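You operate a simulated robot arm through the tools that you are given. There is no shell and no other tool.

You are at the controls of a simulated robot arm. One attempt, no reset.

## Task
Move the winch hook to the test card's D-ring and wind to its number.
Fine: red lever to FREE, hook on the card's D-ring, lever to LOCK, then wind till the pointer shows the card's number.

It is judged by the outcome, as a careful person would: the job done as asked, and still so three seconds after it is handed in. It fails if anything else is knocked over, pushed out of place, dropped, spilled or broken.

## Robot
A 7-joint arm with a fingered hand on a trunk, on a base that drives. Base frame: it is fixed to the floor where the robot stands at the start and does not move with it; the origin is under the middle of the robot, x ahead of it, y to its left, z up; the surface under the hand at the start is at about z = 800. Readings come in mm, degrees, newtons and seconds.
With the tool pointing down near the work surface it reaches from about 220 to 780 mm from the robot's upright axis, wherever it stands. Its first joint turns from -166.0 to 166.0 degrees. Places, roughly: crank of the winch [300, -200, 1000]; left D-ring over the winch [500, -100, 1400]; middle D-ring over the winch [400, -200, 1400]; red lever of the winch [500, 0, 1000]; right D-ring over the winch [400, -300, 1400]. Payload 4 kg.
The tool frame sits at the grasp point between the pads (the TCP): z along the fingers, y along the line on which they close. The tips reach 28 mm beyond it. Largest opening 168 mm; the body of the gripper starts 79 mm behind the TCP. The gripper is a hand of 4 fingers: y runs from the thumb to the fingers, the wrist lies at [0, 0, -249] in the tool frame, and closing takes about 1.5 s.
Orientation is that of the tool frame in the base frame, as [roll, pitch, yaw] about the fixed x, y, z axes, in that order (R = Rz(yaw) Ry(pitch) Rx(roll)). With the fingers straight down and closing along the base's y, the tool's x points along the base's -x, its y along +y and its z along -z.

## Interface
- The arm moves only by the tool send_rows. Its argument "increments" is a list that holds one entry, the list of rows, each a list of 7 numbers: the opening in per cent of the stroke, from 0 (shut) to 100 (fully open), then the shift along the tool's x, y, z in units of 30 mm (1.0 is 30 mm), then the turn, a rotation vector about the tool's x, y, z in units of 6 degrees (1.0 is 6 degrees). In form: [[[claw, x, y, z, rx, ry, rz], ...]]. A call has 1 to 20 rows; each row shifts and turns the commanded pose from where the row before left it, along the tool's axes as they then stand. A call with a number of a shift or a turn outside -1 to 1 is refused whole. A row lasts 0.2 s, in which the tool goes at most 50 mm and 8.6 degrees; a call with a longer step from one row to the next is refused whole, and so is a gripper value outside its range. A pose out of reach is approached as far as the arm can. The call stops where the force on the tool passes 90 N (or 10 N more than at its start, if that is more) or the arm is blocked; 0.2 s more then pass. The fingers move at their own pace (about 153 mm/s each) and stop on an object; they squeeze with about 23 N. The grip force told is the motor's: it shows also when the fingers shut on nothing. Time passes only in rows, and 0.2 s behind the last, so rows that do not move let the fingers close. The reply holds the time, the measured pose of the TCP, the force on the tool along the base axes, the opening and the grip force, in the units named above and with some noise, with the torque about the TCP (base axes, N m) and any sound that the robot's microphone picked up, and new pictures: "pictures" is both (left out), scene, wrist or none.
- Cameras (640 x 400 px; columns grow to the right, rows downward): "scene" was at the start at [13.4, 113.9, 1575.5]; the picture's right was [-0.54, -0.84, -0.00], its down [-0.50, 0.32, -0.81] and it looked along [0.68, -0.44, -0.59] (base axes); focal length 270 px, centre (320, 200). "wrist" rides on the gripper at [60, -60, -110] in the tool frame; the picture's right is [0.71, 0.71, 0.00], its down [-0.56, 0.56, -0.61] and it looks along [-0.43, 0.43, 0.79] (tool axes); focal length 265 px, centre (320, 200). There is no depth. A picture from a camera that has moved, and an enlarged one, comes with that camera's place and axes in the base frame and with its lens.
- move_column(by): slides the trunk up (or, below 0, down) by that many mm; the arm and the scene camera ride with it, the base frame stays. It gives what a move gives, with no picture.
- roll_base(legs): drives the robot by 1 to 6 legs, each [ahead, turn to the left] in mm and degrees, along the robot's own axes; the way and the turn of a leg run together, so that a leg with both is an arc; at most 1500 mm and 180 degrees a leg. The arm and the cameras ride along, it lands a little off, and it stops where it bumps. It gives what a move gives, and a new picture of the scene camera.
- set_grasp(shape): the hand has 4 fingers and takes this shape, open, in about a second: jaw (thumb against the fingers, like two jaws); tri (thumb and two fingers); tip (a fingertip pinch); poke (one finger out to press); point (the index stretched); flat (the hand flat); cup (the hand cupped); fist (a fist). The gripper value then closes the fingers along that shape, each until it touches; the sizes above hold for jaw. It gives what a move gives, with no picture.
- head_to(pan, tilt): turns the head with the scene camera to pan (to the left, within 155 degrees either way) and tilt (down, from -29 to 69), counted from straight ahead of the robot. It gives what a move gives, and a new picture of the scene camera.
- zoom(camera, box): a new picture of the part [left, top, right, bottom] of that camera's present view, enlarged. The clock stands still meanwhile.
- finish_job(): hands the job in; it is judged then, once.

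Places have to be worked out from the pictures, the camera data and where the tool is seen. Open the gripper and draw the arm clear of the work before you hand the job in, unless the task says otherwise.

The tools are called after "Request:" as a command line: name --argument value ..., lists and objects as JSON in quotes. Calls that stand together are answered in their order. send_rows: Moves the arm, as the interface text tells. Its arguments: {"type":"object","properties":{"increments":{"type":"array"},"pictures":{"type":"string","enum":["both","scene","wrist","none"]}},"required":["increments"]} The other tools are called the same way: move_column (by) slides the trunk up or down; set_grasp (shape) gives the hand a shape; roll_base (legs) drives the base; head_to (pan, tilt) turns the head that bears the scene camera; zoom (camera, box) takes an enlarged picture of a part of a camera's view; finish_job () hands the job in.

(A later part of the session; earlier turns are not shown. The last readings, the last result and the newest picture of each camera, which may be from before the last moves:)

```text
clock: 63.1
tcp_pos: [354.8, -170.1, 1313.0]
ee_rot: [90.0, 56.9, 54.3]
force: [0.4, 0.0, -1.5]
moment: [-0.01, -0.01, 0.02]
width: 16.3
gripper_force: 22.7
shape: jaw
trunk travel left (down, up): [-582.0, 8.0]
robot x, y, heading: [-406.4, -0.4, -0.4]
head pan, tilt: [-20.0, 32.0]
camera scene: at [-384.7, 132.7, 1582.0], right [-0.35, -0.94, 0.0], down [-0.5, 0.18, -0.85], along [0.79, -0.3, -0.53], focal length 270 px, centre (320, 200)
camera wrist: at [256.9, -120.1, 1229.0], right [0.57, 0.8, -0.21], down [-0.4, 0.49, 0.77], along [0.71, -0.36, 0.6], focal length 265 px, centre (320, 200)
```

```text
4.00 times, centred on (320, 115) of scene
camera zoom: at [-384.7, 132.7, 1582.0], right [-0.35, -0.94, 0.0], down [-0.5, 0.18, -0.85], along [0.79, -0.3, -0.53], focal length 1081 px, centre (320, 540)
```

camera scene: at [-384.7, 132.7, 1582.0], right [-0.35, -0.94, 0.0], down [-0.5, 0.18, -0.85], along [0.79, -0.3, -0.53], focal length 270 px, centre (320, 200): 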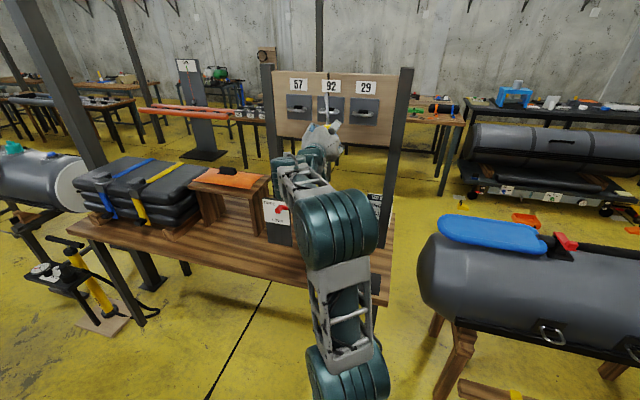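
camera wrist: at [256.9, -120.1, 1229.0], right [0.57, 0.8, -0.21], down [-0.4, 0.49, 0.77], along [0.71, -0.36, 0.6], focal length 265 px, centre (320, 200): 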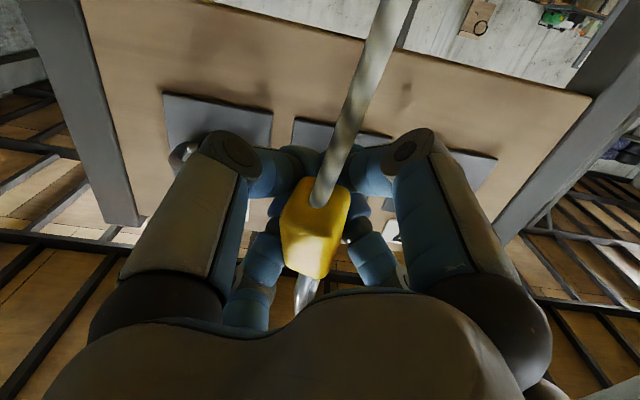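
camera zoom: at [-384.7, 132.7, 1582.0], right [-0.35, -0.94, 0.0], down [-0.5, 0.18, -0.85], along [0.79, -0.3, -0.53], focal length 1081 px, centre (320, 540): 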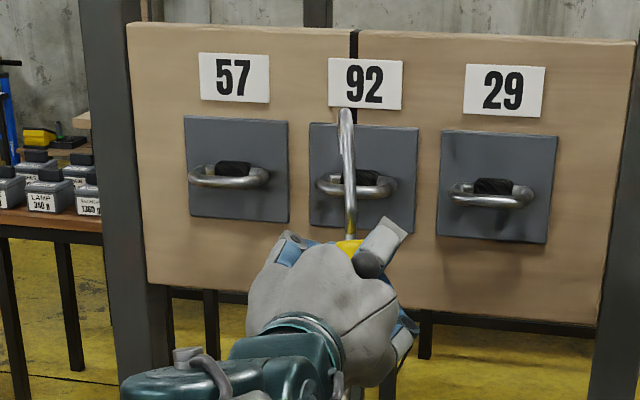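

The hook is lined up laterally with ring 92. I advance 70 mm at this height so the tip passes over the bar.

Request:
send_rows --increments '[[[0, 0, 0, 0.58, 0, 0, 0], [0, 0, 0, 0.58, 0, 0, 0], [0, 0, 0, 0.58, 0, 0, 0], [0, 0, 0, 0.59, 0, 0, 0], [0, 0, 0, 0, 0, 0, 0]]]' --pictures "wrist"

Request:
zoom --camera "scene" --box '[290, 65, 370, 145]'

```text
clock: 64.3
tcp_pos: [410.9, -210.4, 1312.1]
ee_rot: [90.0, 56.9, 54.4]
force: [-0.3, -0.3, -1.7]
moment: [-0.01, -0.02, 0.0]
width: 16.3
gripper_force: 23.2
shape: jaw
trunk travel left (down, up): [-582.0, 8.0]
robot x, y, heading: [-410.0, -0.7, -0.5]
head pan, tilt: [-20.0, 32.0]
camera wrist: at [313.2, -160.6, 1229.0], right [0.57, 0.8, -0.21], down [-0.4, 0.49, 0.77], along [0.71, -0.36, 0.6], focal length 265 px, centre (320, 200)
```

wrist: 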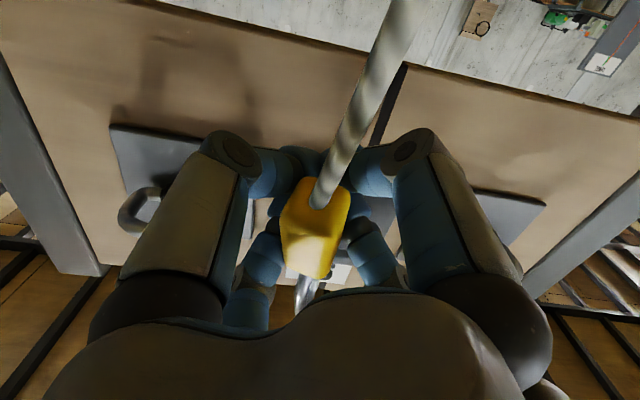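

```text
5.00 times, centred on (330, 105) of scene
camera zoom: at [-384.8, 132.7, 1582.0], right [-0.35, -0.94, 0.0], down [-0.5, 0.18, -0.85], along [0.79, -0.3, -0.53], focal length 1351 px, centre (270, 675)
```

zoom: 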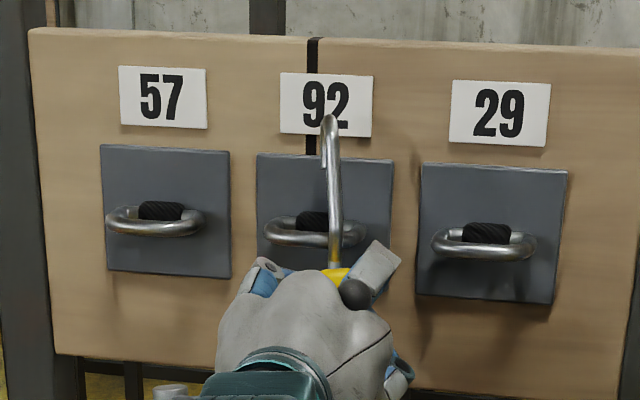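

Alignment holds (n≈456.5, same as when gripped). I lower 30 mm and check the tip against the bar.

Request:
send_rows --increments '[[[0, 0.21, -0.136, 0, 0, 0, 0], [0, 0.21, -0.136, 0, 0, 0, 0], [0, 0.21, -0.136, 0, 0, 0, 0], [0, 0.21, -0.136, 0, 0, 0, 0], [0, 0, 0, 0, 0, 0, 0]]]' --pictures "wrist"

Request:
zoom --camera "scene" --box '[305, 80, 365, 140]'

```text
clock: 65.5
tcp_pos: [413.4, -210.3, 1281.8]
ee_rot: [90.0, 56.9, 54.3]
force: [-0.1, -0.2, -1.5]
moment: [-0.03, -0.03, -0.02]
width: 16.2
gripper_force: 22.3
shape: jaw
trunk travel left (down, up): [-582.0, 8.0]
robot x, y, heading: [-411.2, 3.3, -0.4]
head pan, tilt: [-20.0, 32.0]
camera wrist: at [314.3, -160.6, 1198.6], right [0.57, 0.8, -0.21], down [-0.4, 0.49, 0.77], along [0.71, -0.36, 0.6], focal length 265 px, centre (320, 200)
```

wrist: 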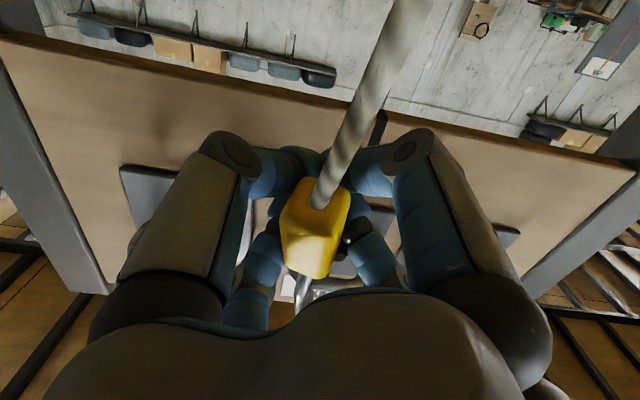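

```text
6.67 times, centred on (335, 110) of scene
camera zoom: at [-384.7, 132.6, 1582.0], right [-0.35, -0.94, 0.0], down [-0.5, 0.18, -0.85], along [0.79, -0.3, -0.53], focal length 1802 px, centre (220, 800)
```

zoom: 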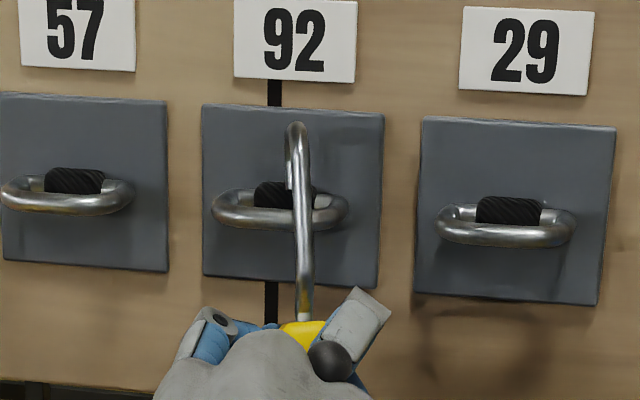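

The tip sits just behind and at the top of the bar. I lower another 22 mm, watching the force for contact.

Request:
send_rows --increments '[[[0, 0.154, -0.1, 0, 0, 0, 0], [0, 0.154, -0.1, 0, 0, 0, 0], [0, 0.154, -0.1, 0, 0, 0, 0], [0, 0.154, -0.1, 0, 0, 0, 0], [0, 0, 0, 0, 0, 0, 0]]]' --pictures "wrist"

Request:
zoom --camera "scene" --box '[305, 80, 365, 140]'

```text
clock: 66.7
tcp_pos: [413.2, -210.2, 1259.5]
ee_rot: [89.9, 56.9, 54.3]
force: [-0.5, 0.3, -0.6]
moment: [-0.07, -0.08, -0.01]
width: 16.3
gripper_force: 23.3
shape: jaw
trunk travel left (down, up): [-582.0, 8.0]
robot x, y, heading: [-409.2, -0.6, -0.6]
head pan, tilt: [-20.0, 32.0]
camera wrist: at [314.1, -161.0, 1176.4], right [0.57, 0.8, -0.21], down [-0.41, 0.49, 0.77], along [0.71, -0.36, 0.6], focal length 265 px, centre (320, 200)
```

wrist: 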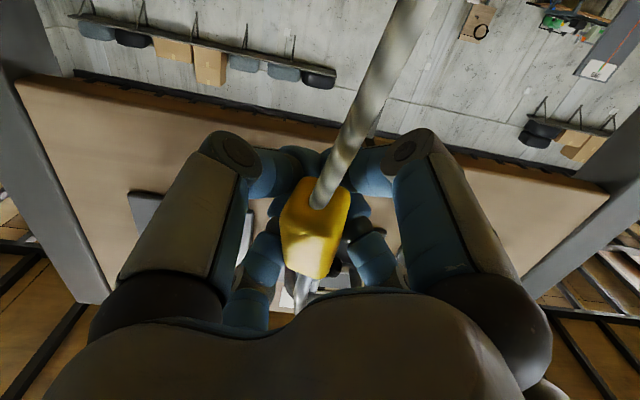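

```text
6.67 times, centred on (335, 110) of scene
camera zoom: at [-384.9, 132.7, 1582.0], right [-0.35, -0.94, 0.0], down [-0.5, 0.18, -0.85], along [0.8, -0.3, -0.53], focal length 1802 px, centre (220, 800)
```

zoom: 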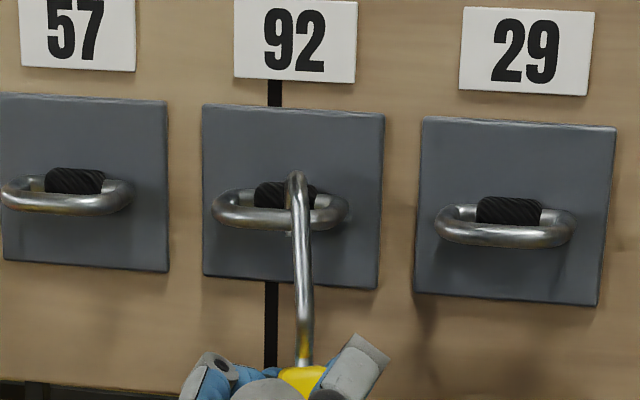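

The hook is over ring 92's bar with its tip inside. I lower the last 4 mm, open, and look before withdrawing.

Request:
send_rows --increments '[[[0, 0.11, -0.07, 0, 0, 0, 0], [0, 0, 0, 0, 0, 0, 0], [30, 0, 0, 0, 0, 0, 0], [60, 0, 0, 0, 0, 0, 0], [80, 0, 0, 0, 0, 0, 0], [80, 0, 0, 0, 0, 0, 0], [80, 0, 0, 0, 0, 0, 0], [80, 0, 0, 0, 0, 0, 0]]]' --pictures "wrist"

Request:
zoom --camera "scene" --box '[295, 80, 375, 160]'

```text
clock: 68.5
tcp_pos: [412.2, -210.5, 1255.8]
ee_rot: [90.1, 57.0, 54.4]
force: [0.0, 0.5, -0.1]
moment: [0.03, 0.01, 0.0]
width: 134.2
gripper_force: 0.0
shape: jaw
trunk travel left (down, up): [-582.0, 8.0]
robot x, y, heading: [-409.1, 0.5, -0.6]
head pan, tilt: [-20.0, 32.0]
camera wrist: at [313.9, -160.8, 1172.3], right [0.57, 0.8, -0.21], down [-0.41, 0.49, 0.77], along [0.71, -0.36, 0.6], focal length 265 px, centre (320, 200)
```

wrist: 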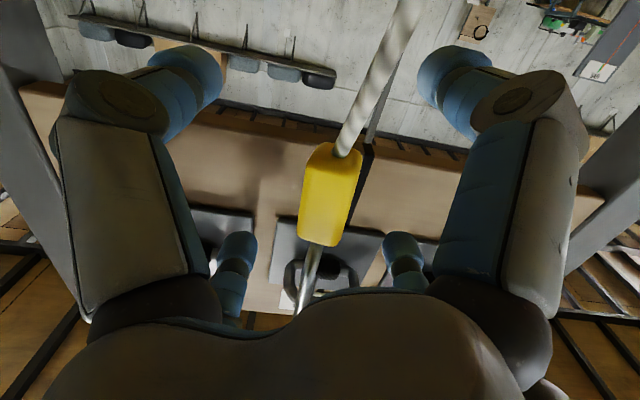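

```text
5.00 times, centred on (335, 120) of scene
camera zoom: at [-384.9, 132.6, 1582.0], right [-0.35, -0.94, 0.0], down [-0.5, 0.18, -0.85], along [0.79, -0.3, -0.53], focal length 1351 px, centre (245, 600)
```

zoom: 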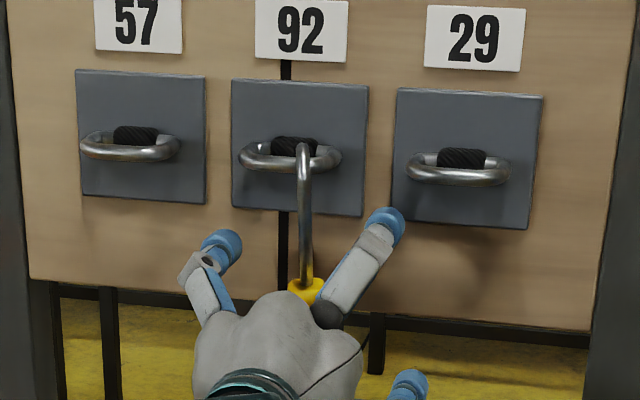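

The hook hangs freely on ring 92. I withdraw straight back 130 mm, swing left and down to in front of the lever knob, and roll the hand to match the lever.

Request:
send_rows --increments '[[[80, 0, 0, -0.8, 0, 0, 0], [80, 0, 0, -0.9, 0, 0, 0], [80, 0, 0, -0.9, 0, 0, 0], [80, 0, 0, -0.9, 0, 0, 0], [80, 0, 0, -0.9, 0, 0, 0]]]' --pictures "none"

Request:
send_rows --increments '[[[60, 0.507, 0.78, 0, 0, 0, 0], [60, 0.507, 0.78, 0, 0, 0, 0], [60, 0.507, 0.78, 0, 0, 0, 0], [60, 0.507, 0.78, 0, 0, 0, 0], [60, 0.507, 0.78, 0, 0, 0, 0], [60, 0.507, 0.78, 0, 0, 0, 0], [60, 0.507, 0.78, 0, 0, 0, 0], [60, 0.832, -0.54, 0, 0, 0, 0], [60, 0.832, -0.54, 0, 0, 0, 0], [60, 0.832, -0.54, 0, 0, 0, 0], [60, 0.832, -0.54, 0, 0, 0, 0], [60, 0.832, -0.54, 0, 0, 0, 0], [60, 0.832, -0.54, 0, 0, 0, 0], [60, 0.832, -0.54, 0, 0, 0, 0], [60, 0.832, -0.54, 0, 0, 0, 0], [60, 0, 0, 0, 0, 0, 1], [60, 0, 0, 0, 0, 0, 1], [60, 0, 0, 0, 0, 0, 1], [60, 0, 0, 0, 0, 0, 1], [60, 0, 0, 0, 0, 0, 0]]]' --pictures "both"

Request:
zoom --camera "scene" --box '[240, 75, 400, 275]'

```text
clock: 69.7
tcp_pos: [303.5, -132.8, 1256.3]
ee_rot: [89.8, 56.9, 54.3]
force: [0.5, 0.5, 0.4]
moment: [0.02, -0.02, -0.03]
width: 133.9
gripper_force: 0.1
shape: jaw
trunk travel left (down, up): [-582.0, 8.0]
robot x, y, heading: [-409.6, 1.9, -0.6]
head pan, tilt: [-20.0, 32.0]
```

```text
clock: 73.9
tcp_pos: [418.9, 24.5, 1018.9]
ee_rot: [90.0, 32.7, 54.3]
force: [0.2, 0.6, 0.8]
moment: [-0.01, -0.04, -0.03]
width: 101.3
gripper_force: 0.1
shape: jaw
trunk travel left (down, up): [-582.0, 8.0]
robot x, y, heading: [-412.3, 4.3, -0.3]
head pan, tilt: [-20.0, 32.0]
camera scene: at [-384.9, 132.8, 1582.0], right [-0.35, -0.94, 0.0], down [-0.5, 0.18, -0.85], along [0.79, -0.3, -0.53], focal length 270 px, centre (320, 200)
camera wrist: at [341.2, 104.8, 935.2], right [0.57, 0.79, 0.21], down [-0.6, 0.22, 0.77], along [0.57, -0.57, 0.6], focal length 265 px, centre (320, 200)
```

scene: 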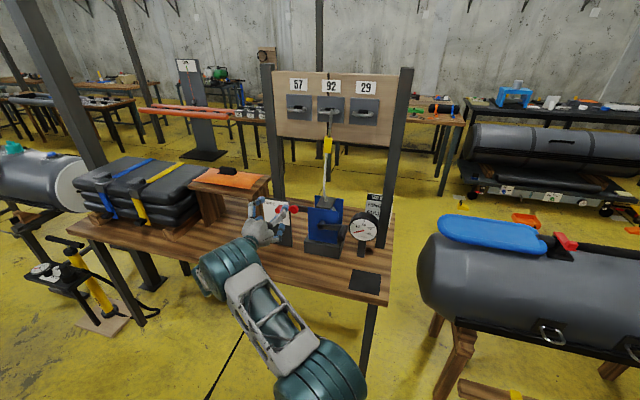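
wrist: 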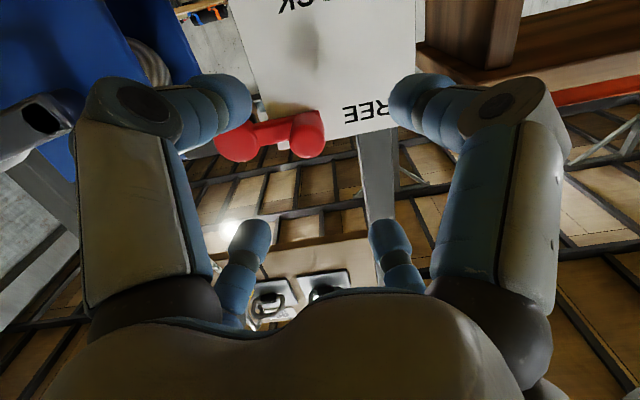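

```text
2.00 times, centred on (320, 175) of scene
camera zoom: at [-384.9, 132.8, 1582.0], right [-0.35, -0.94, 0.0], down [-0.5, 0.18, -0.85], along [0.79, -0.3, -0.53], focal length 541 px, centre (320, 250)
```

zoom: 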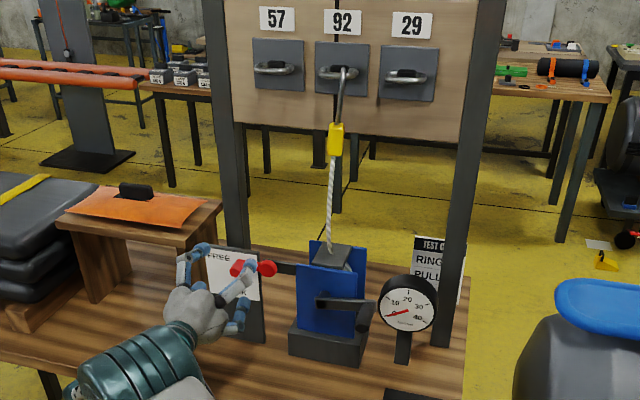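

Knob appears about 7 mm to the image left of the tool axis. I correct, advance 54 mm and close on it.

Request:
send_rows --increments '[[[60, -0.15, -0.15, 0.6, 0, 0, 0], [60, 0, 0, 0.6, 0, 0, 0], [60, 0, 0, 0.6, 0, 0, 0], [60, 0, 0, 0, 0, 0, 0], [5, 0, 0, 0, 0, 0, 0], [5, 0, 0, 0, 0, 0, 0], [5, 0, 0, 0, 0, 0, 0], [5, 0, 0, 0, 0, 0, 0], [5, 0, 0, 0, 0, 0, 0], [5, 0, 0, 0, 0, 0, 0], [5, 0, 0, 0, 0, 0, 0]]]' --pictures "wrist"

Request:
zoom --camera "scene" --box '[235, 190, 325, 260]'

```text
clock: 76.3
tcp_pos: [460.2, -10.2, 1015.7]
ee_rot: [90.0, 32.8, 54.4]
force: [5.1, -0.9, -4.3]
moment: [0.25, -0.04, 0.0]
width: 22.1
gripper_force: 23.5
shape: jaw
trunk travel left (down, up): [-582.0, 8.0]
robot x, y, heading: [-407.8, 5.1, -0.3]
head pan, tilt: [-20.0, 32.0]
camera wrist: at [382.2, 68.5, 932.6], right [0.57, 0.79, 0.21], down [-0.6, 0.22, 0.77], along [0.57, -0.56, 0.6], focal length 265 px, centre (320, 200)
```

wrist: 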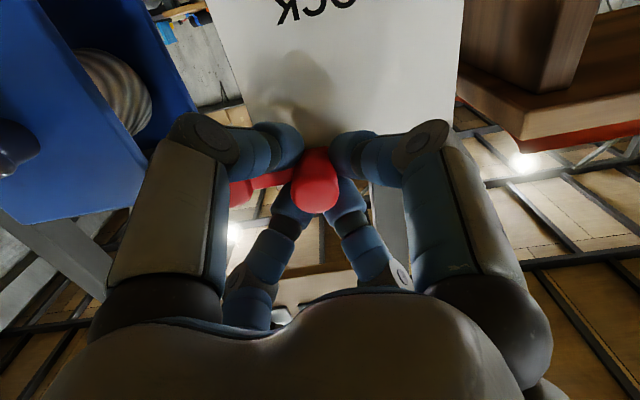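

```text
5.71 times, centred on (280, 225) of scene
camera zoom: at [-383.4, 132.6, 1582.0], right [-0.35, -0.94, 0.0], down [-0.5, 0.18, -0.85], along [0.79, -0.3, -0.53], focal length 1544 px, centre (549, 57)
```

zoom: 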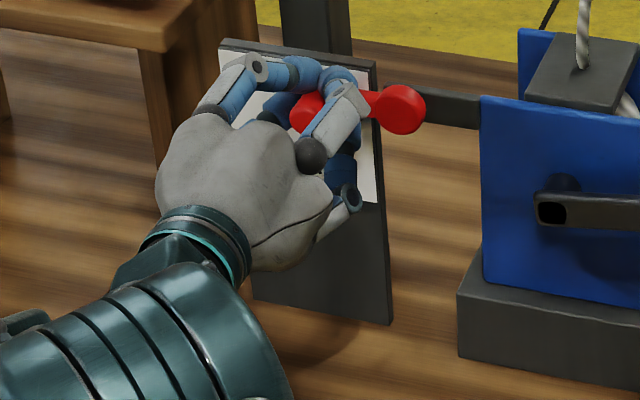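

Gripped again (22 mm). I swing it back counter-clockwise along the same arc to LOCK, rolling the hand with it.

Request:
send_rows --increments '[[[5, 0.123, -0.168, 0, 0, 0, -1], [5, 0.123, -0.168, 0, 0, 0, -1], [5, 0.123, -0.168, 0, 0, 0, -1], [5, 0.123, -0.168, 0, 0, 0, -1], [5, 0.123, -0.168, 0, 0, 0, -1], [5, 0.123, -0.168, 0, 0, 0, -1]]]' --pictures "none"

Request:
send_rows --increments '[[[5, 0.123, -0.168, 0, 0, 0, -1], [5, 0.123, -0.168, 0, 0, 0, -1]]]' --pictures "wrist"

Request:
zoom --camera "scene" --box '[235, 190, 325, 260]'

```text
clock: 77.7
tcp_pos: [455.8, -15.7, 980.6]
ee_rot: [90.0, 69.0, 54.6]
force: [4.9, 2.5, -4.8]
moment: [0.19, 0.01, 0.03]
width: 22.1
gripper_force: 22.8
shape: jaw
trunk travel left (down, up): [-582.0, 8.0]
robot x, y, heading: [-407.9, 2.7, -0.5]
head pan, tilt: [-20.0, 32.0]
```

```text
clock: 78.3
tcp_pos: [451.6, -20.8, 971.0]
ee_rot: [90.0, 81.0, 54.4]
force: [3.0, 2.0, -2.8]
moment: [0.04, 0.06, 0.02]
width: 21.8
gripper_force: 23.3
shape: jaw
trunk travel left (down, up): [-582.0, 8.0]
robot x, y, heading: [-411.7, 2.5, -0.3]
head pan, tilt: [-20.0, 32.0]
camera wrist: at [334.4, 1.8, 901.4], right [0.47, 0.66, -0.59], down [-0.23, 0.73, 0.64], along [0.85, -0.17, 0.5], focal length 265 px, centre (320, 200)
```

wrist: 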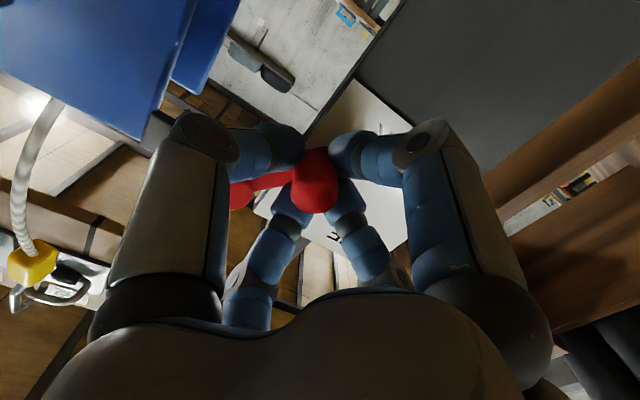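

```text
5.71 times, centred on (280, 225) of scene
camera zoom: at [-384.1, 133.0, 1582.0], right [-0.35, -0.94, 0.0], down [-0.5, 0.18, -0.85], along [0.79, -0.3, -0.53], focal length 1544 px, centre (549, 57)
```

zoom: 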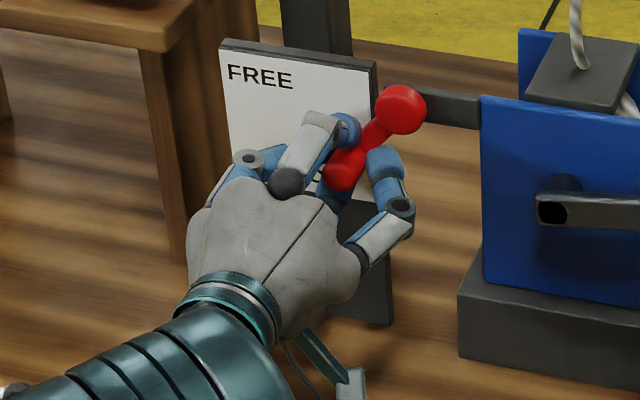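

Almost at LOCK; I push two more small steps to feel the stop.

Request:
send_rows --increments '[[[5, 0.123, -0.168, 0, 0, 0, -1], [5, 0.123, -0.168, 0, 0, 0, -0.5]]]' --pictures "none"

Request:
zoom --camera "scene" --box '[235, 190, 325, 260]'

```text
clock: 78.9
tcp_pos: [450.9, -22.0, 969.0]
ee_rot: [30.7, 89.1, -4.0]
force: [35.4, 12.1, 18.2]
moment: [0.51, -0.87, 0.61]
width: 21.2
gripper_force: 23.2
shape: jaw
trunk travel left (down, up): [-582.0, 8.0]
robot x, y, heading: [-409.1, 3.2, -0.1]
head pan, tilt: [-20.0, 32.0]
```

```text
5.71 times, centred on (280, 225) of scene
camera zoom: at [-382.5, 134.7, 1582.3], right [-0.35, -0.94, 0.0], down [-0.5, 0.18, -0.85], along [0.79, -0.29, -0.53], focal length 1544 px, centre (549, 57)
```

zoom: 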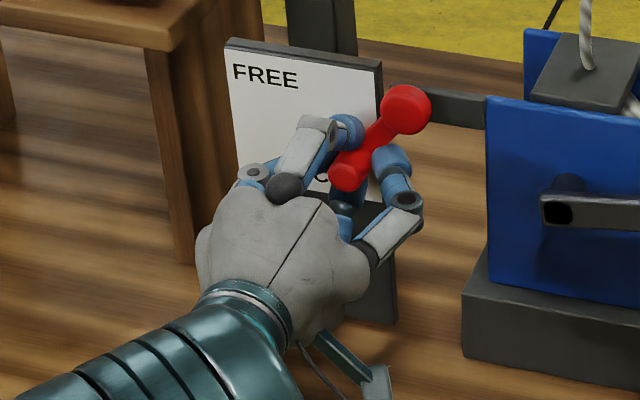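

Force jumped to about 40 N, so LOCK's stop is reached and the lever matches its original angle. I relax slightly, open, and withdraw.

Request:
send_rows --increments '[[[5, -0.1, 0.12, 0, 0, 0, 0.3], [50, 0, 0, 0, 0, 0, 0], [50, 0, 0, 0, 0, 0, 0], [50, 0, 0, 0, 0, 0, 0], [50, 0, 0, -0.9, 0, 0, 0], [50, 0, 0, -0.9, 0, 0, 0], [50, 0, 0, -0.9, 0, 0, 0], [50, 0, 0, -0.9, 0, 0, 0], [50, 0, 0, -0.9, 0, 0, 0], [50, 0, 0, 0, 0, 0, 0]]]' --pictures "both"

Request:
zoom --camera "scene" --box '[235, 190, 395, 290]'

Request:
zoom --camera "scene" --box '[280, 75, 380, 215]'

```text
clock: 81.1
tcp_pos: [339.6, 52.3, 967.0]
ee_rot: [88.8, 88.1, 53.1]
force: [-0.9, 0.0, 0.9]
moment: [-0.01, -0.02, 0.01]
width: 83.3
gripper_force: 0.1
shape: jaw
trunk travel left (down, up): [-582.0, 8.0]
robot x, y, heading: [-411.6, -1.1, -0.2]
head pan, tilt: [-20.0, 32.0]
camera scene: at [-384.8, 132.8, 1582.0], right [-0.35, -0.94, 0.0], down [-0.5, 0.18, -0.85], along [0.79, -0.3, -0.53], focal length 270 px, centre (320, 200)
camera wrist: at [216.7, 69.4, 904.5], right [0.43, 0.59, -0.68], down [-0.18, 0.8, 0.58], along [0.89, -0.12, 0.45], focal length 265 px, centre (320, 200)
```

scene: 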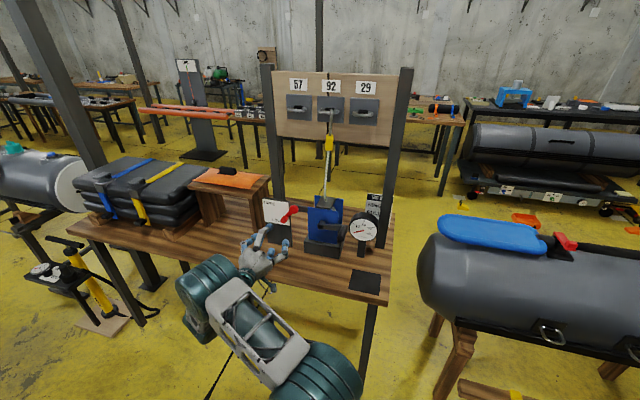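
wrist: 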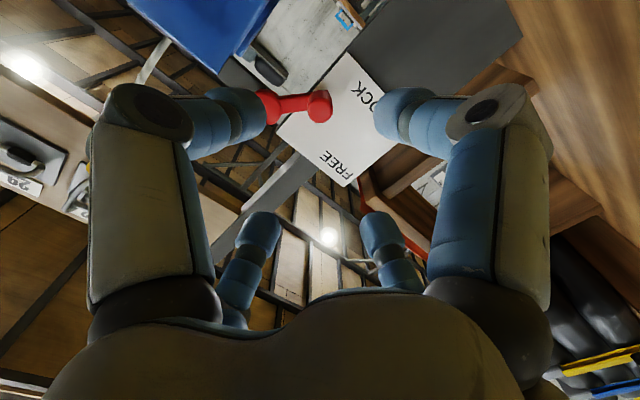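

```text
4.00 times, centred on (315, 240) of scene
camera zoom: at [-384.8, 132.8, 1582.0], right [-0.35, -0.94, 0.0], down [-0.5, 0.18, -0.85], along [0.79, -0.3, -0.53], focal length 1081 px, centre (340, 40)
```

zoom: 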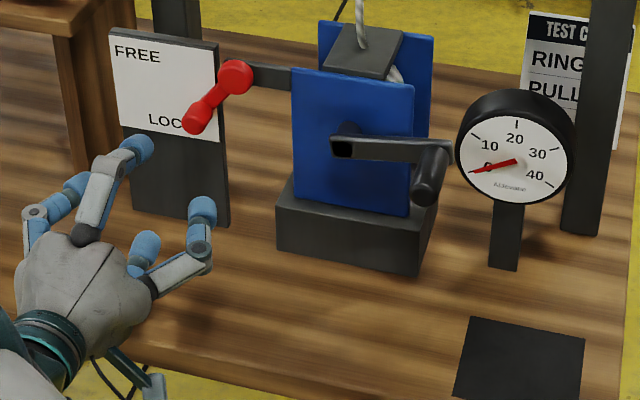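

```text
2.86 times, centred on (330, 145) of scene
camera zoom: at [-384.8, 132.8, 1582.0], right [-0.35, -0.94, 0.0], down [-0.5, 0.18, -0.85], along [0.79, -0.3, -0.53], focal length 772 px, centre (291, 357)
```

zoom: 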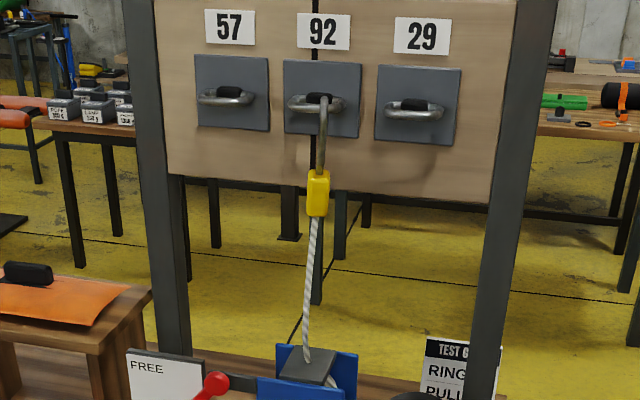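

Lever is at LOCK, hook on ring 92, dial 0. I now move the hand right, staying clear, to face the crank handle (about u≈0, z≈970).

Request:
send_rows --increments '[[[50, -0.03, -0.889, 0, 0, 0, -0.3], [50, 0, -0.889, 0, 0, 0, 0], [50, 0, -0.889, 0, 0, 0, 0], [50, 0, -0.889, 0, 0, 0, 0], [50, 0, -0.889, 0, 0, 0, 0], [50, 0, -0.889, 0, 0, 0, 0], [50, 0, -0.889, 0, 0, 0, 0], [50, 0, -0.889, 0, 0, 0, 0], [50, 0, -0.889, 0, 0, 0, 0], [50, 0, 0, 0, 0, 0, 0]]]' --pictures "both"

Request:
zoom --camera "scene" --box '[275, 180, 395, 300]'

```text
clock: 83.3
tcp_pos: [200.2, -143.3, 965.9]
ee_rot: [83.8, 89.9, 48.1]
force: [0.1, 0.6, -0.5]
moment: [0.0, 0.02, 0.03]
width: 83.6
gripper_force: 0.0
shape: jaw
trunk travel left (down, up): [-582.0, 8.0]
robot x, y, heading: [-410.9, -1.2, -0.5]
head pan, tilt: [-20.0, 32.0]
camera scene: at [-385.0, 132.7, 1582.0], right [-0.35, -0.94, 0.0], down [-0.5, 0.18, -0.85], along [0.8, -0.3, -0.53], focal length 270 px, centre (320, 200)
camera wrist: at [74.9, -128.3, 904.9], right [0.41, 0.58, -0.71], down [-0.18, 0.81, 0.56], along [0.89, -0.11, 0.44], focal length 265 px, centre (320, 200)
```

scene: 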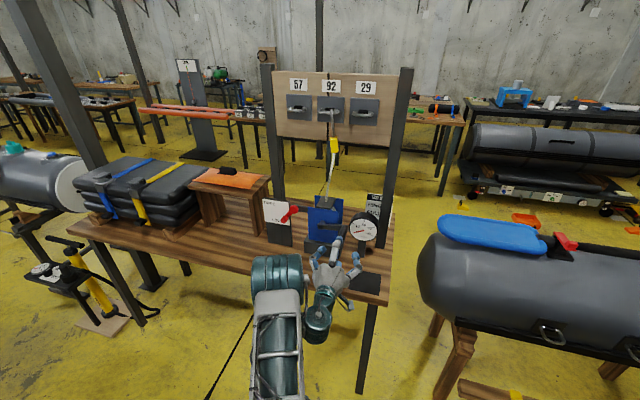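
wrist: 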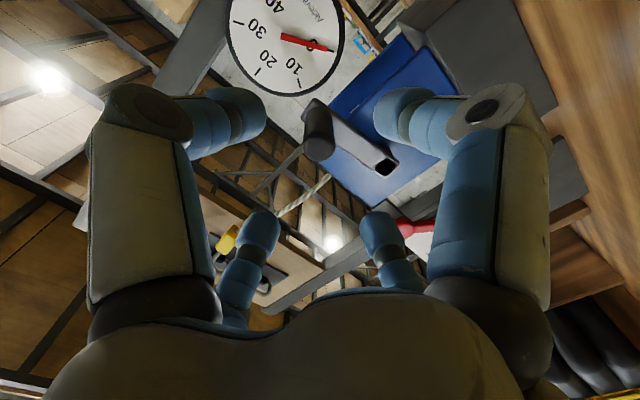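

```text
3.33 times, centred on (335, 240) of scene
camera zoom: at [-385.0, 132.7, 1582.0], right [-0.35, -0.94, 0.0], down [-0.5, 0.18, -0.85], along [0.8, -0.3, -0.53], focal length 901 px, centre (270, 67)
```

zoom: 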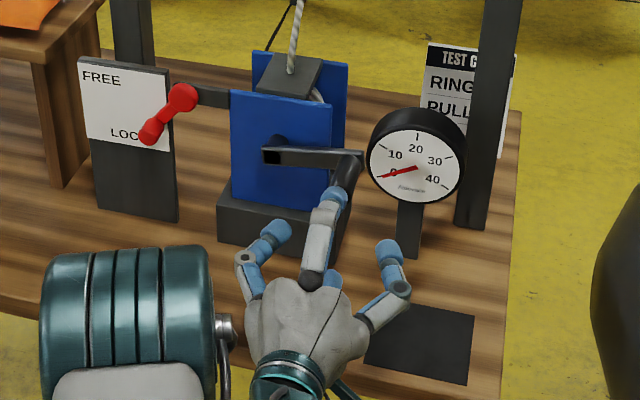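

The wrist camera sees both dial and handle well. I zoom in to centre on the handle's end face.

Request:
zoom --camera "wrist" --box '[240, 0, 440, 190]'

```text
2.11 times, centred on (340, 95) of wrist
camera zoom: at [74.9, -128.3, 904.9], right [0.41, 0.58, -0.71], down [-0.18, 0.81, 0.56], along [0.89, -0.11, 0.44], focal length 559 px, centre (278, 421)
```

zoom: 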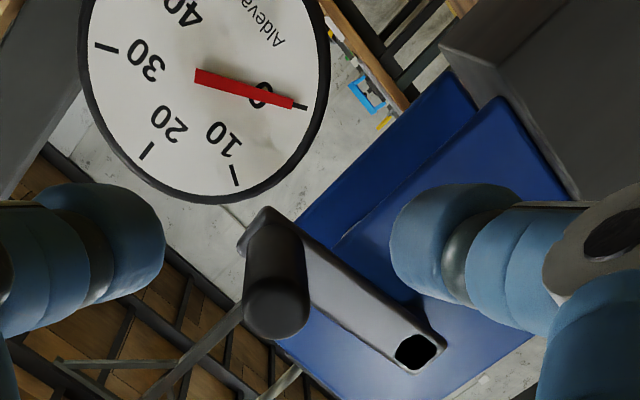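

Combining both cameras, the handle end is near u≈-5, z≈973, n≈330. I correct by 7 mm up and 4 mm left and advance 45 mm (tips just short of the end).

Request:
send_rows --increments '[[[50, -0.23, 0.13, 0.5, 0, 0, 0], [50, 0, 0, 0.5, 0, 0, 0], [50, 0, 0, 0.5, 0, 0, 0], [50, 0, 0, 0, 0, 0, 0]]]' --pictures "wrist"

Request:
zoom --camera "wrist" --box '[220, 30, 420, 220]'

Request:
zoom --camera "scene" --box '[305, 210, 385, 280]'

```text
clock: 84.3
tcp_pos: [237.4, -165.3, 972.5]
ee_rot: [77.7, 90.0, 42.1]
force: [-0.2, 1.3, 0.2]
moment: [0.0, 0.0, 0.0]
width: 83.4
gripper_force: 0.0
shape: jaw
trunk travel left (down, up): [-582.0, 8.0]
robot x, y, heading: [-410.6, 3.0, -0.4]
head pan, tilt: [-20.0, 32.0]
camera wrist: at [113.5, -150.5, 911.5], right [0.41, 0.58, -0.71], down [-0.18, 0.81, 0.56], along [0.89, -0.11, 0.44], focal length 265 px, centre (320, 200)
```

wrist: 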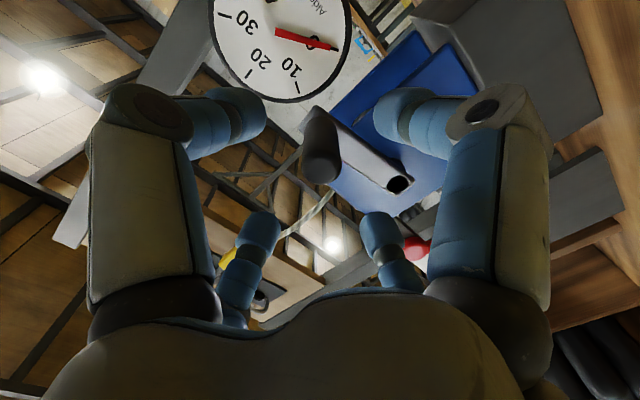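

```text
2.11 times, centred on (320, 125) of wrist
camera zoom: at [113.5, -150.5, 911.5], right [0.41, 0.58, -0.71], down [-0.18, 0.81, 0.56], along [0.89, -0.11, 0.44], focal length 559 px, centre (320, 358)
```

zoom: 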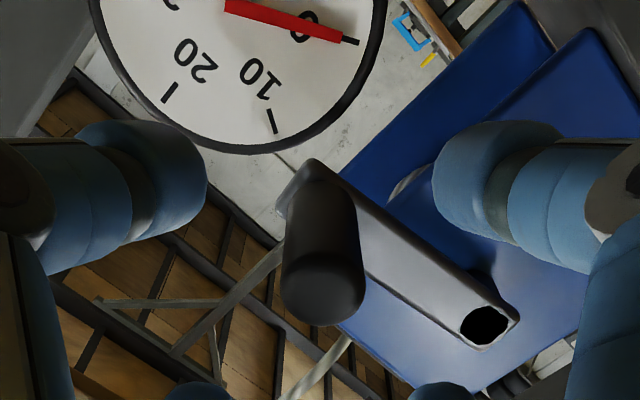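

```text
5.71 times, centred on (345, 245) of scene
camera zoom: at [-384.8, 132.7, 1582.0], right [-0.35, -0.94, 0.0], down [-0.5, 0.18, -0.85], along [0.79, -0.3, -0.53], focal length 1544 px, centre (177, -57)
```

zoom: 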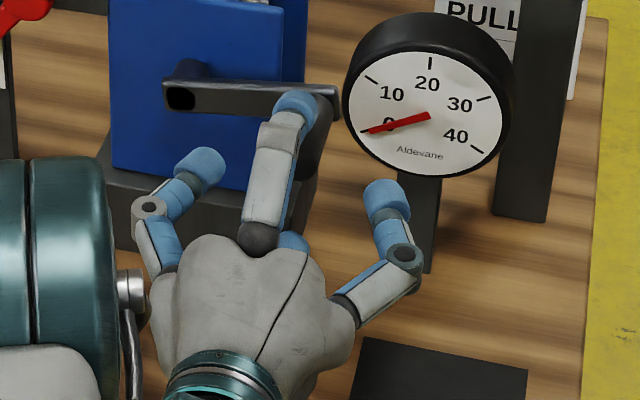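

The handle is on the tool axis within a couple of mm. I advance 52 mm so the tips straddle the handle mid-length (still ~40 mm short of the dial plane) and close.

Request:
send_rows --increments '[[[50, 0, 0, 0.6, 0, 0, 0], [50, 0, 0, 0.6, 0, 0, 0], [50, 0, 0, 0.53, 0, 0, 0], [50, 0, 0, 0, 0, 0, 0], [5, 0, 0, 0, 0, 0, 0], [5, 0, 0, 0, 0, 0, 0], [5, 0, 0, 0, 0, 0, 0], [5, 0, 0, 0, 0, 0, 0], [5, 0, 0, 0, 0, 0, 0], [5, 0, 0, 0, 0, 0, 0], [5, 0, 0, 0, 0, 0, 0]]]' --pictures "both"

Request:
zoom --camera "scene" --box '[305, 210, 385, 280]'

```text
clock: 86.7
tcp_pos: [280.1, -196.1, 972.0]
ee_rot: [85.6, 89.8, 49.8]
force: [-0.3, -0.1, -2.8]
moment: [0.0, 0.04, 0.0]
width: 13.9
gripper_force: 22.8
shape: jaw
trunk travel left (down, up): [-582.0, 8.0]
robot x, y, heading: [-411.0, 1.9, -0.2]
head pan, tilt: [-20.0, 32.0]
camera scene: at [-384.8, 132.8, 1582.0], right [-0.35, -0.94, 0.0], down [-0.5, 0.18, -0.85], along [0.79, -0.3, -0.53], focal length 270 px, centre (320, 200)
camera wrist: at [156.5, -180.9, 910.7], right [0.41, 0.58, -0.71], down [-0.18, 0.81, 0.56], along [0.89, -0.11, 0.44], focal length 265 px, centre (320, 200)
```

scene: 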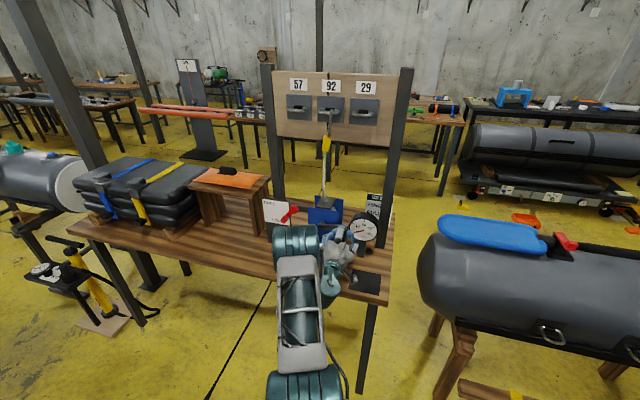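
wrist: 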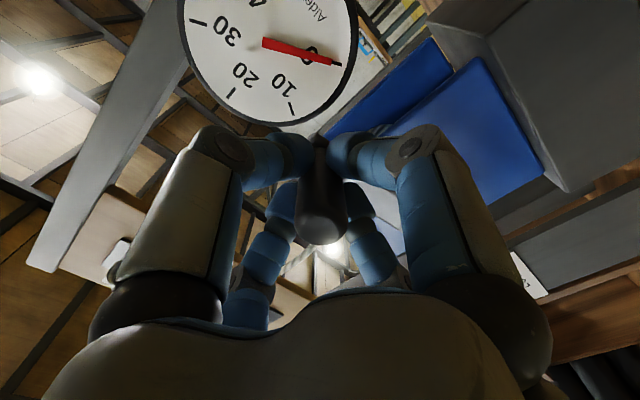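

```text
5.71 times, centred on (345, 245) of scene
camera zoom: at [-384.8, 132.8, 1582.0], right [-0.35, -0.94, 0.0], down [-0.5, 0.18, -0.85], along [0.79, -0.3, -0.53], focal length 1544 px, centre (177, -57)
```

zoom: 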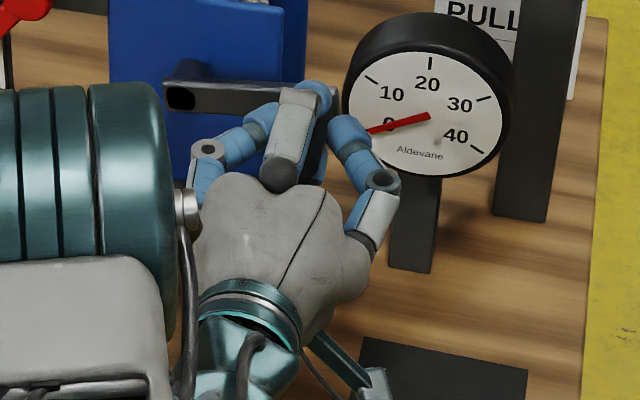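

Handle gripped (14 mm at the grip), and the wrist camera can read the dial at 0. I test the direction by moving about 10 mm down (clockwise), watching force, sound and dial.

Request:
send_rows --increments '[[[5, 0.16, -0.02, 0, 0, 0, 0], [5, 0.16, -0.01, 0, 0, 0, 0]]]' --pictures "wrist"

Request:
zoom --camera "scene" --box '[305, 210, 385, 280]'

```text
clock: 87.3
tcp_pos: [280.8, -197.7, 964.1]
ee_rot: [49.7, 89.7, 14.0]
force: [0.9, -0.6, 5.7]
moment: [0.37, -0.44, 0.07]
width: 14.0
gripper_force: 23.2
shape: jaw
trunk travel left (down, up): [-582.0, 8.0]
robot x, y, heading: [-410.2, 2.8, -0.3]
head pan, tilt: [-20.0, 32.0]
camera wrist: at [156.1, -181.6, 902.7], right [0.42, 0.58, -0.7], down [-0.18, 0.81, 0.56], along [0.89, -0.11, 0.44], focal length 265 px, centre (320, 200)
```

wrist: 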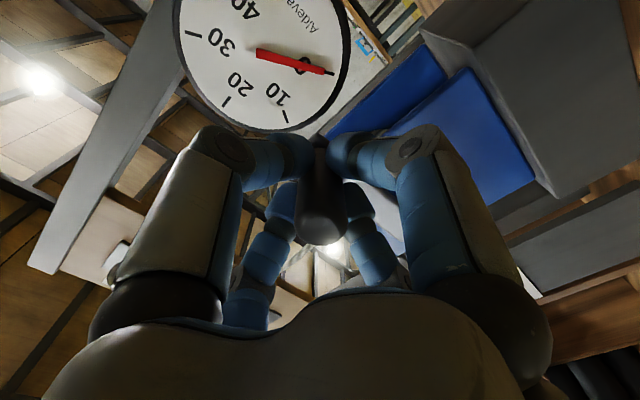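

```text
5.71 times, centred on (345, 245) of scene
camera zoom: at [-385.5, 132.8, 1582.2], right [-0.35, -0.94, 0.0], down [-0.5, 0.18, -0.85], along [0.8, -0.3, -0.53], focal length 1544 px, centre (177, -57)
```

zoom: 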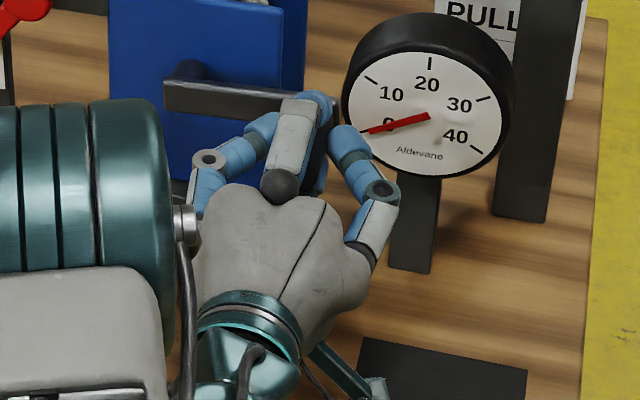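

The crank turned clockwise with only about 6 N. I continue another ~14° and check rope slack and dial.

Request:
send_rows --increments '[[[5, 0.19, 0.0, 0, 0, 0, 0], [5, 0.19, 0.02, 0, 0, 0, 0], [5, 0.19, 0.04, 0, 0, 0, 0], [5, 0.185, 0.055, 0, 0, 0, 0]]]' --pictures "both"

Request:
zoom --camera "scene" --box '[285, 95, 395, 285]'

```text
clock: 88.3
tcp_pos: [279.7, -196.1, 940.3]
ee_rot: [123.5, 89.9, 87.7]
force: [4.2, -6.7, 5.8]
moment: [0.48, -0.65, -0.05]
width: 13.8
gripper_force: 23.0
shape: jaw
trunk travel left (down, up): [-582.0, 8.0]
robot x, y, heading: [-408.6, 2.9, -0.4]
head pan, tilt: [-20.0, 32.0]
camera scene: at [-384.9, 131.8, 1582.0], right [-0.35, -0.94, 0.0], down [-0.5, 0.19, -0.85], along [0.79, -0.3, -0.53], focal length 270 px, centre (320, 200)
camera wrist: at [156.3, -180.1, 879.1], right [0.41, 0.58, -0.71], down [-0.17, 0.81, 0.56], along [0.89, -0.11, 0.43], focal length 265 px, centre (320, 200)
```

scene: 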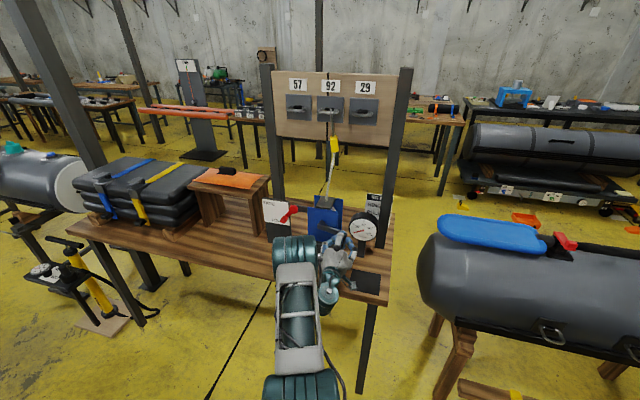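
wrist: 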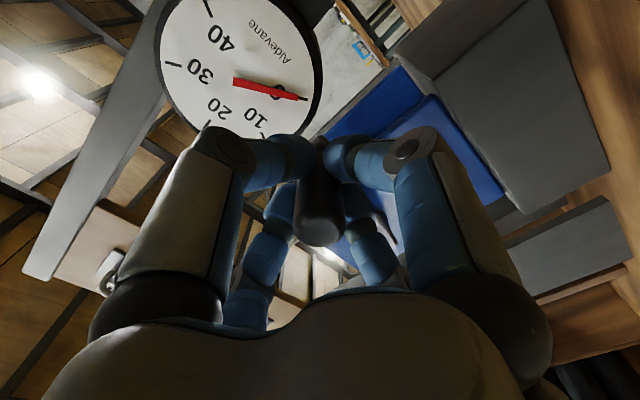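

```text
2.11 times, centred on (340, 190) of scene
camera zoom: at [-384.9, 131.8, 1582.0], right [-0.35, -0.94, 0.0], down [-0.5, 0.19, -0.85], along [0.79, -0.3, -0.53], focal length 569 px, centre (278, 221)
```

zoom: 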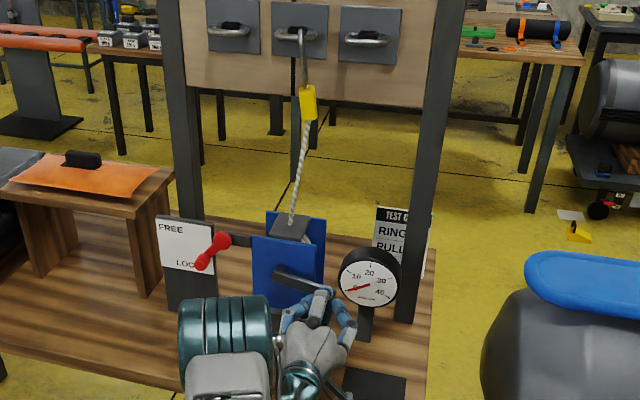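

The crank spins fine clockwise; the track fits a circle centred at about (u=-95, z=956) with r≈92. The low part of the circle would bring my lower finger close to the bench, so I loosen, pitch the hand 30° downward about the TCP, and regrip.

Request:
send_rows --increments '[[[30, 0, 0, 0, 0, 0, 0], [30, 0, 0, 0, 0, 0, 0], [30, 0, 0, 0, 0, 1, 0], [30, 0, 0, 0, 0, 1, 0], [30, 0, 0, 0, 0, 1, 0], [30, 0, 0, 0, 0, 1, 0], [30, 0, 0, 0, 0, 1, 0], [30, 0, 0, 0, 0, 0, 0], [5, 0, 0, 0, 0, 0, 0], [5, 0, 0, 0, 0, 0, 0], [5, 0, 0, 0, 0, 0, 0], [5, 0, 0, 0, 0, 0, 0]]]' --pictures "both"

Request:
zoom --camera "scene" --box '[285, 195, 405, 285]'

```text
clock: 90.9
tcp_pos: [280.8, -194.3, 938.7]
ee_rot: [179.8, 59.9, 144.3]
force: [-1.4, 5.0, -5.4]
moment: [-0.4, -0.45, 0.18]
width: 13.4
gripper_force: 23.3
shape: jaw
trunk travel left (down, up): [-582.0, 8.0]
robot x, y, heading: [-409.0, 5.5, -0.5]
head pan, tilt: [-20.0, 32.0]
camera scene: at [-384.5, 133.2, 1581.9], right [-0.35, -0.94, 0.0], down [-0.5, 0.18, -0.85], along [0.79, -0.3, -0.53], focal length 270 px, centre (320, 200)
camera wrist: at [145.0, -169.5, 942.0], right [0.12, 0.78, -0.61], down [0.12, 0.6, 0.79], along [0.99, -0.17, -0.02], focal length 265 px, centre (320, 200)
```

scene: 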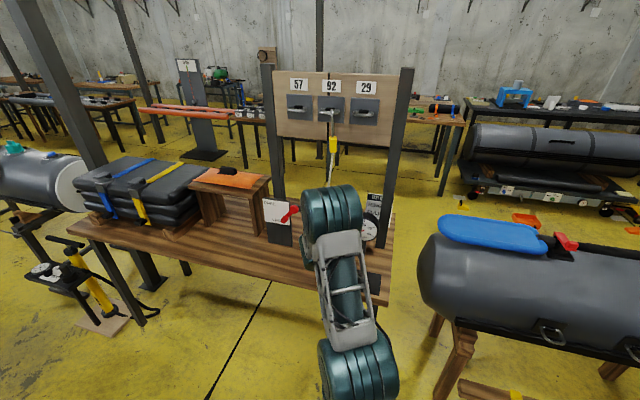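
wrist: 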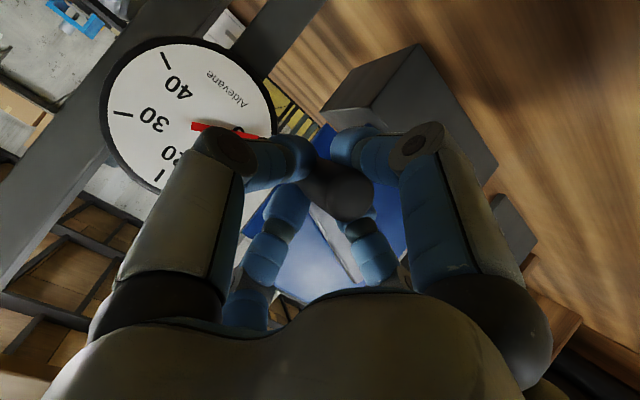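

```text
4.44 times, centred on (345, 240) of scene
camera zoom: at [-384.5, 133.2, 1581.9], right [-0.35, -0.94, 0.0], down [-0.5, 0.18, -0.85], along [0.79, -0.3, -0.53], focal length 1201 px, centre (209, 22)
```

zoom: 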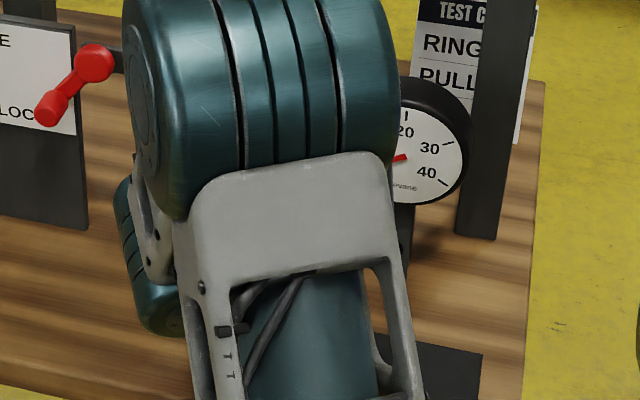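

The wrist camera still sees the dial. I continue clockwise along the circle in 6° steps (six rows) with the tilted hand.

Request:
send_rows --increments '[[[5, 0.271, 0.072, 0.156, 0, 0, 0], [5, 0.263, 0.105, 0.152, 0, 0, 0], [5, 0.252, 0.136, 0.146, 0, 0, 0], [5, 0.238, 0.165, 0.138, 0, 0, 0], [5, 0.222, 0.193, 0.128, 0, 0, 0], [5, 0.203, 0.219, 0.117, 0, 0, 0]]]' --pictures "both"

```text
clock: 92.3
tcp_pos: [297.8, -172.0, 893.8]
ee_rot: [179.6, 60.5, 144.1]
force: [6.5, 0.6, 22.3]
moment: [-0.15, -1.48, -0.02]
width: 13.2
gripper_force: 23.0
shape: jaw
trunk travel left (down, up): [-582.0, 8.0]
robot x, y, heading: [-410.9, 0.2, -0.3]
head pan, tilt: [-20.0, 32.0]
camera scene: at [-386.9, 133.7, 1582.1], right [-0.35, -0.94, 0.0], down [-0.5, 0.18, -0.85], along [0.8, -0.3, -0.53], focal length 270 px, centre (320, 200)
camera wrist: at [160.6, -148.5, 894.2], right [0.13, 0.78, -0.61], down [0.11, 0.6, 0.79], along [0.99, -0.17, -0.01], focal length 265 px, centre (320, 200)
```

scene: 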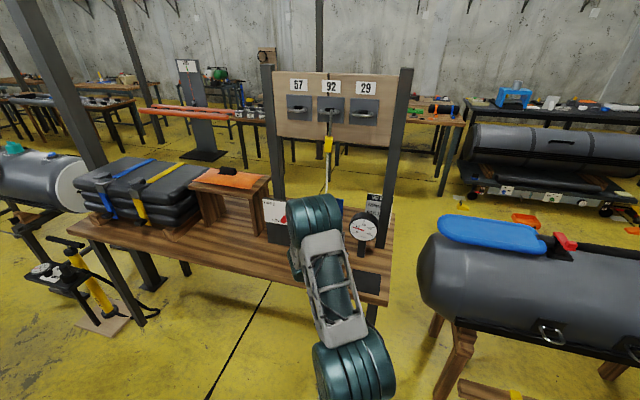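
wrist: 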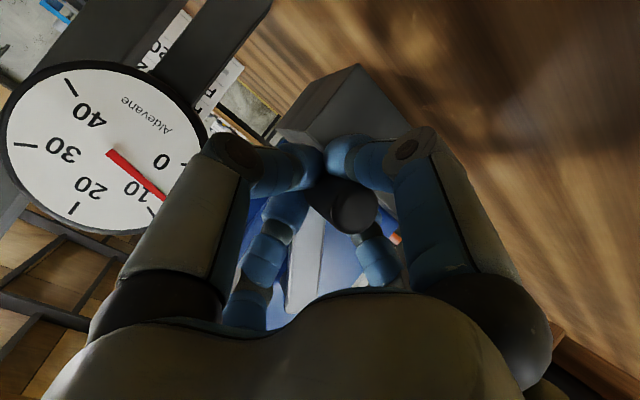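

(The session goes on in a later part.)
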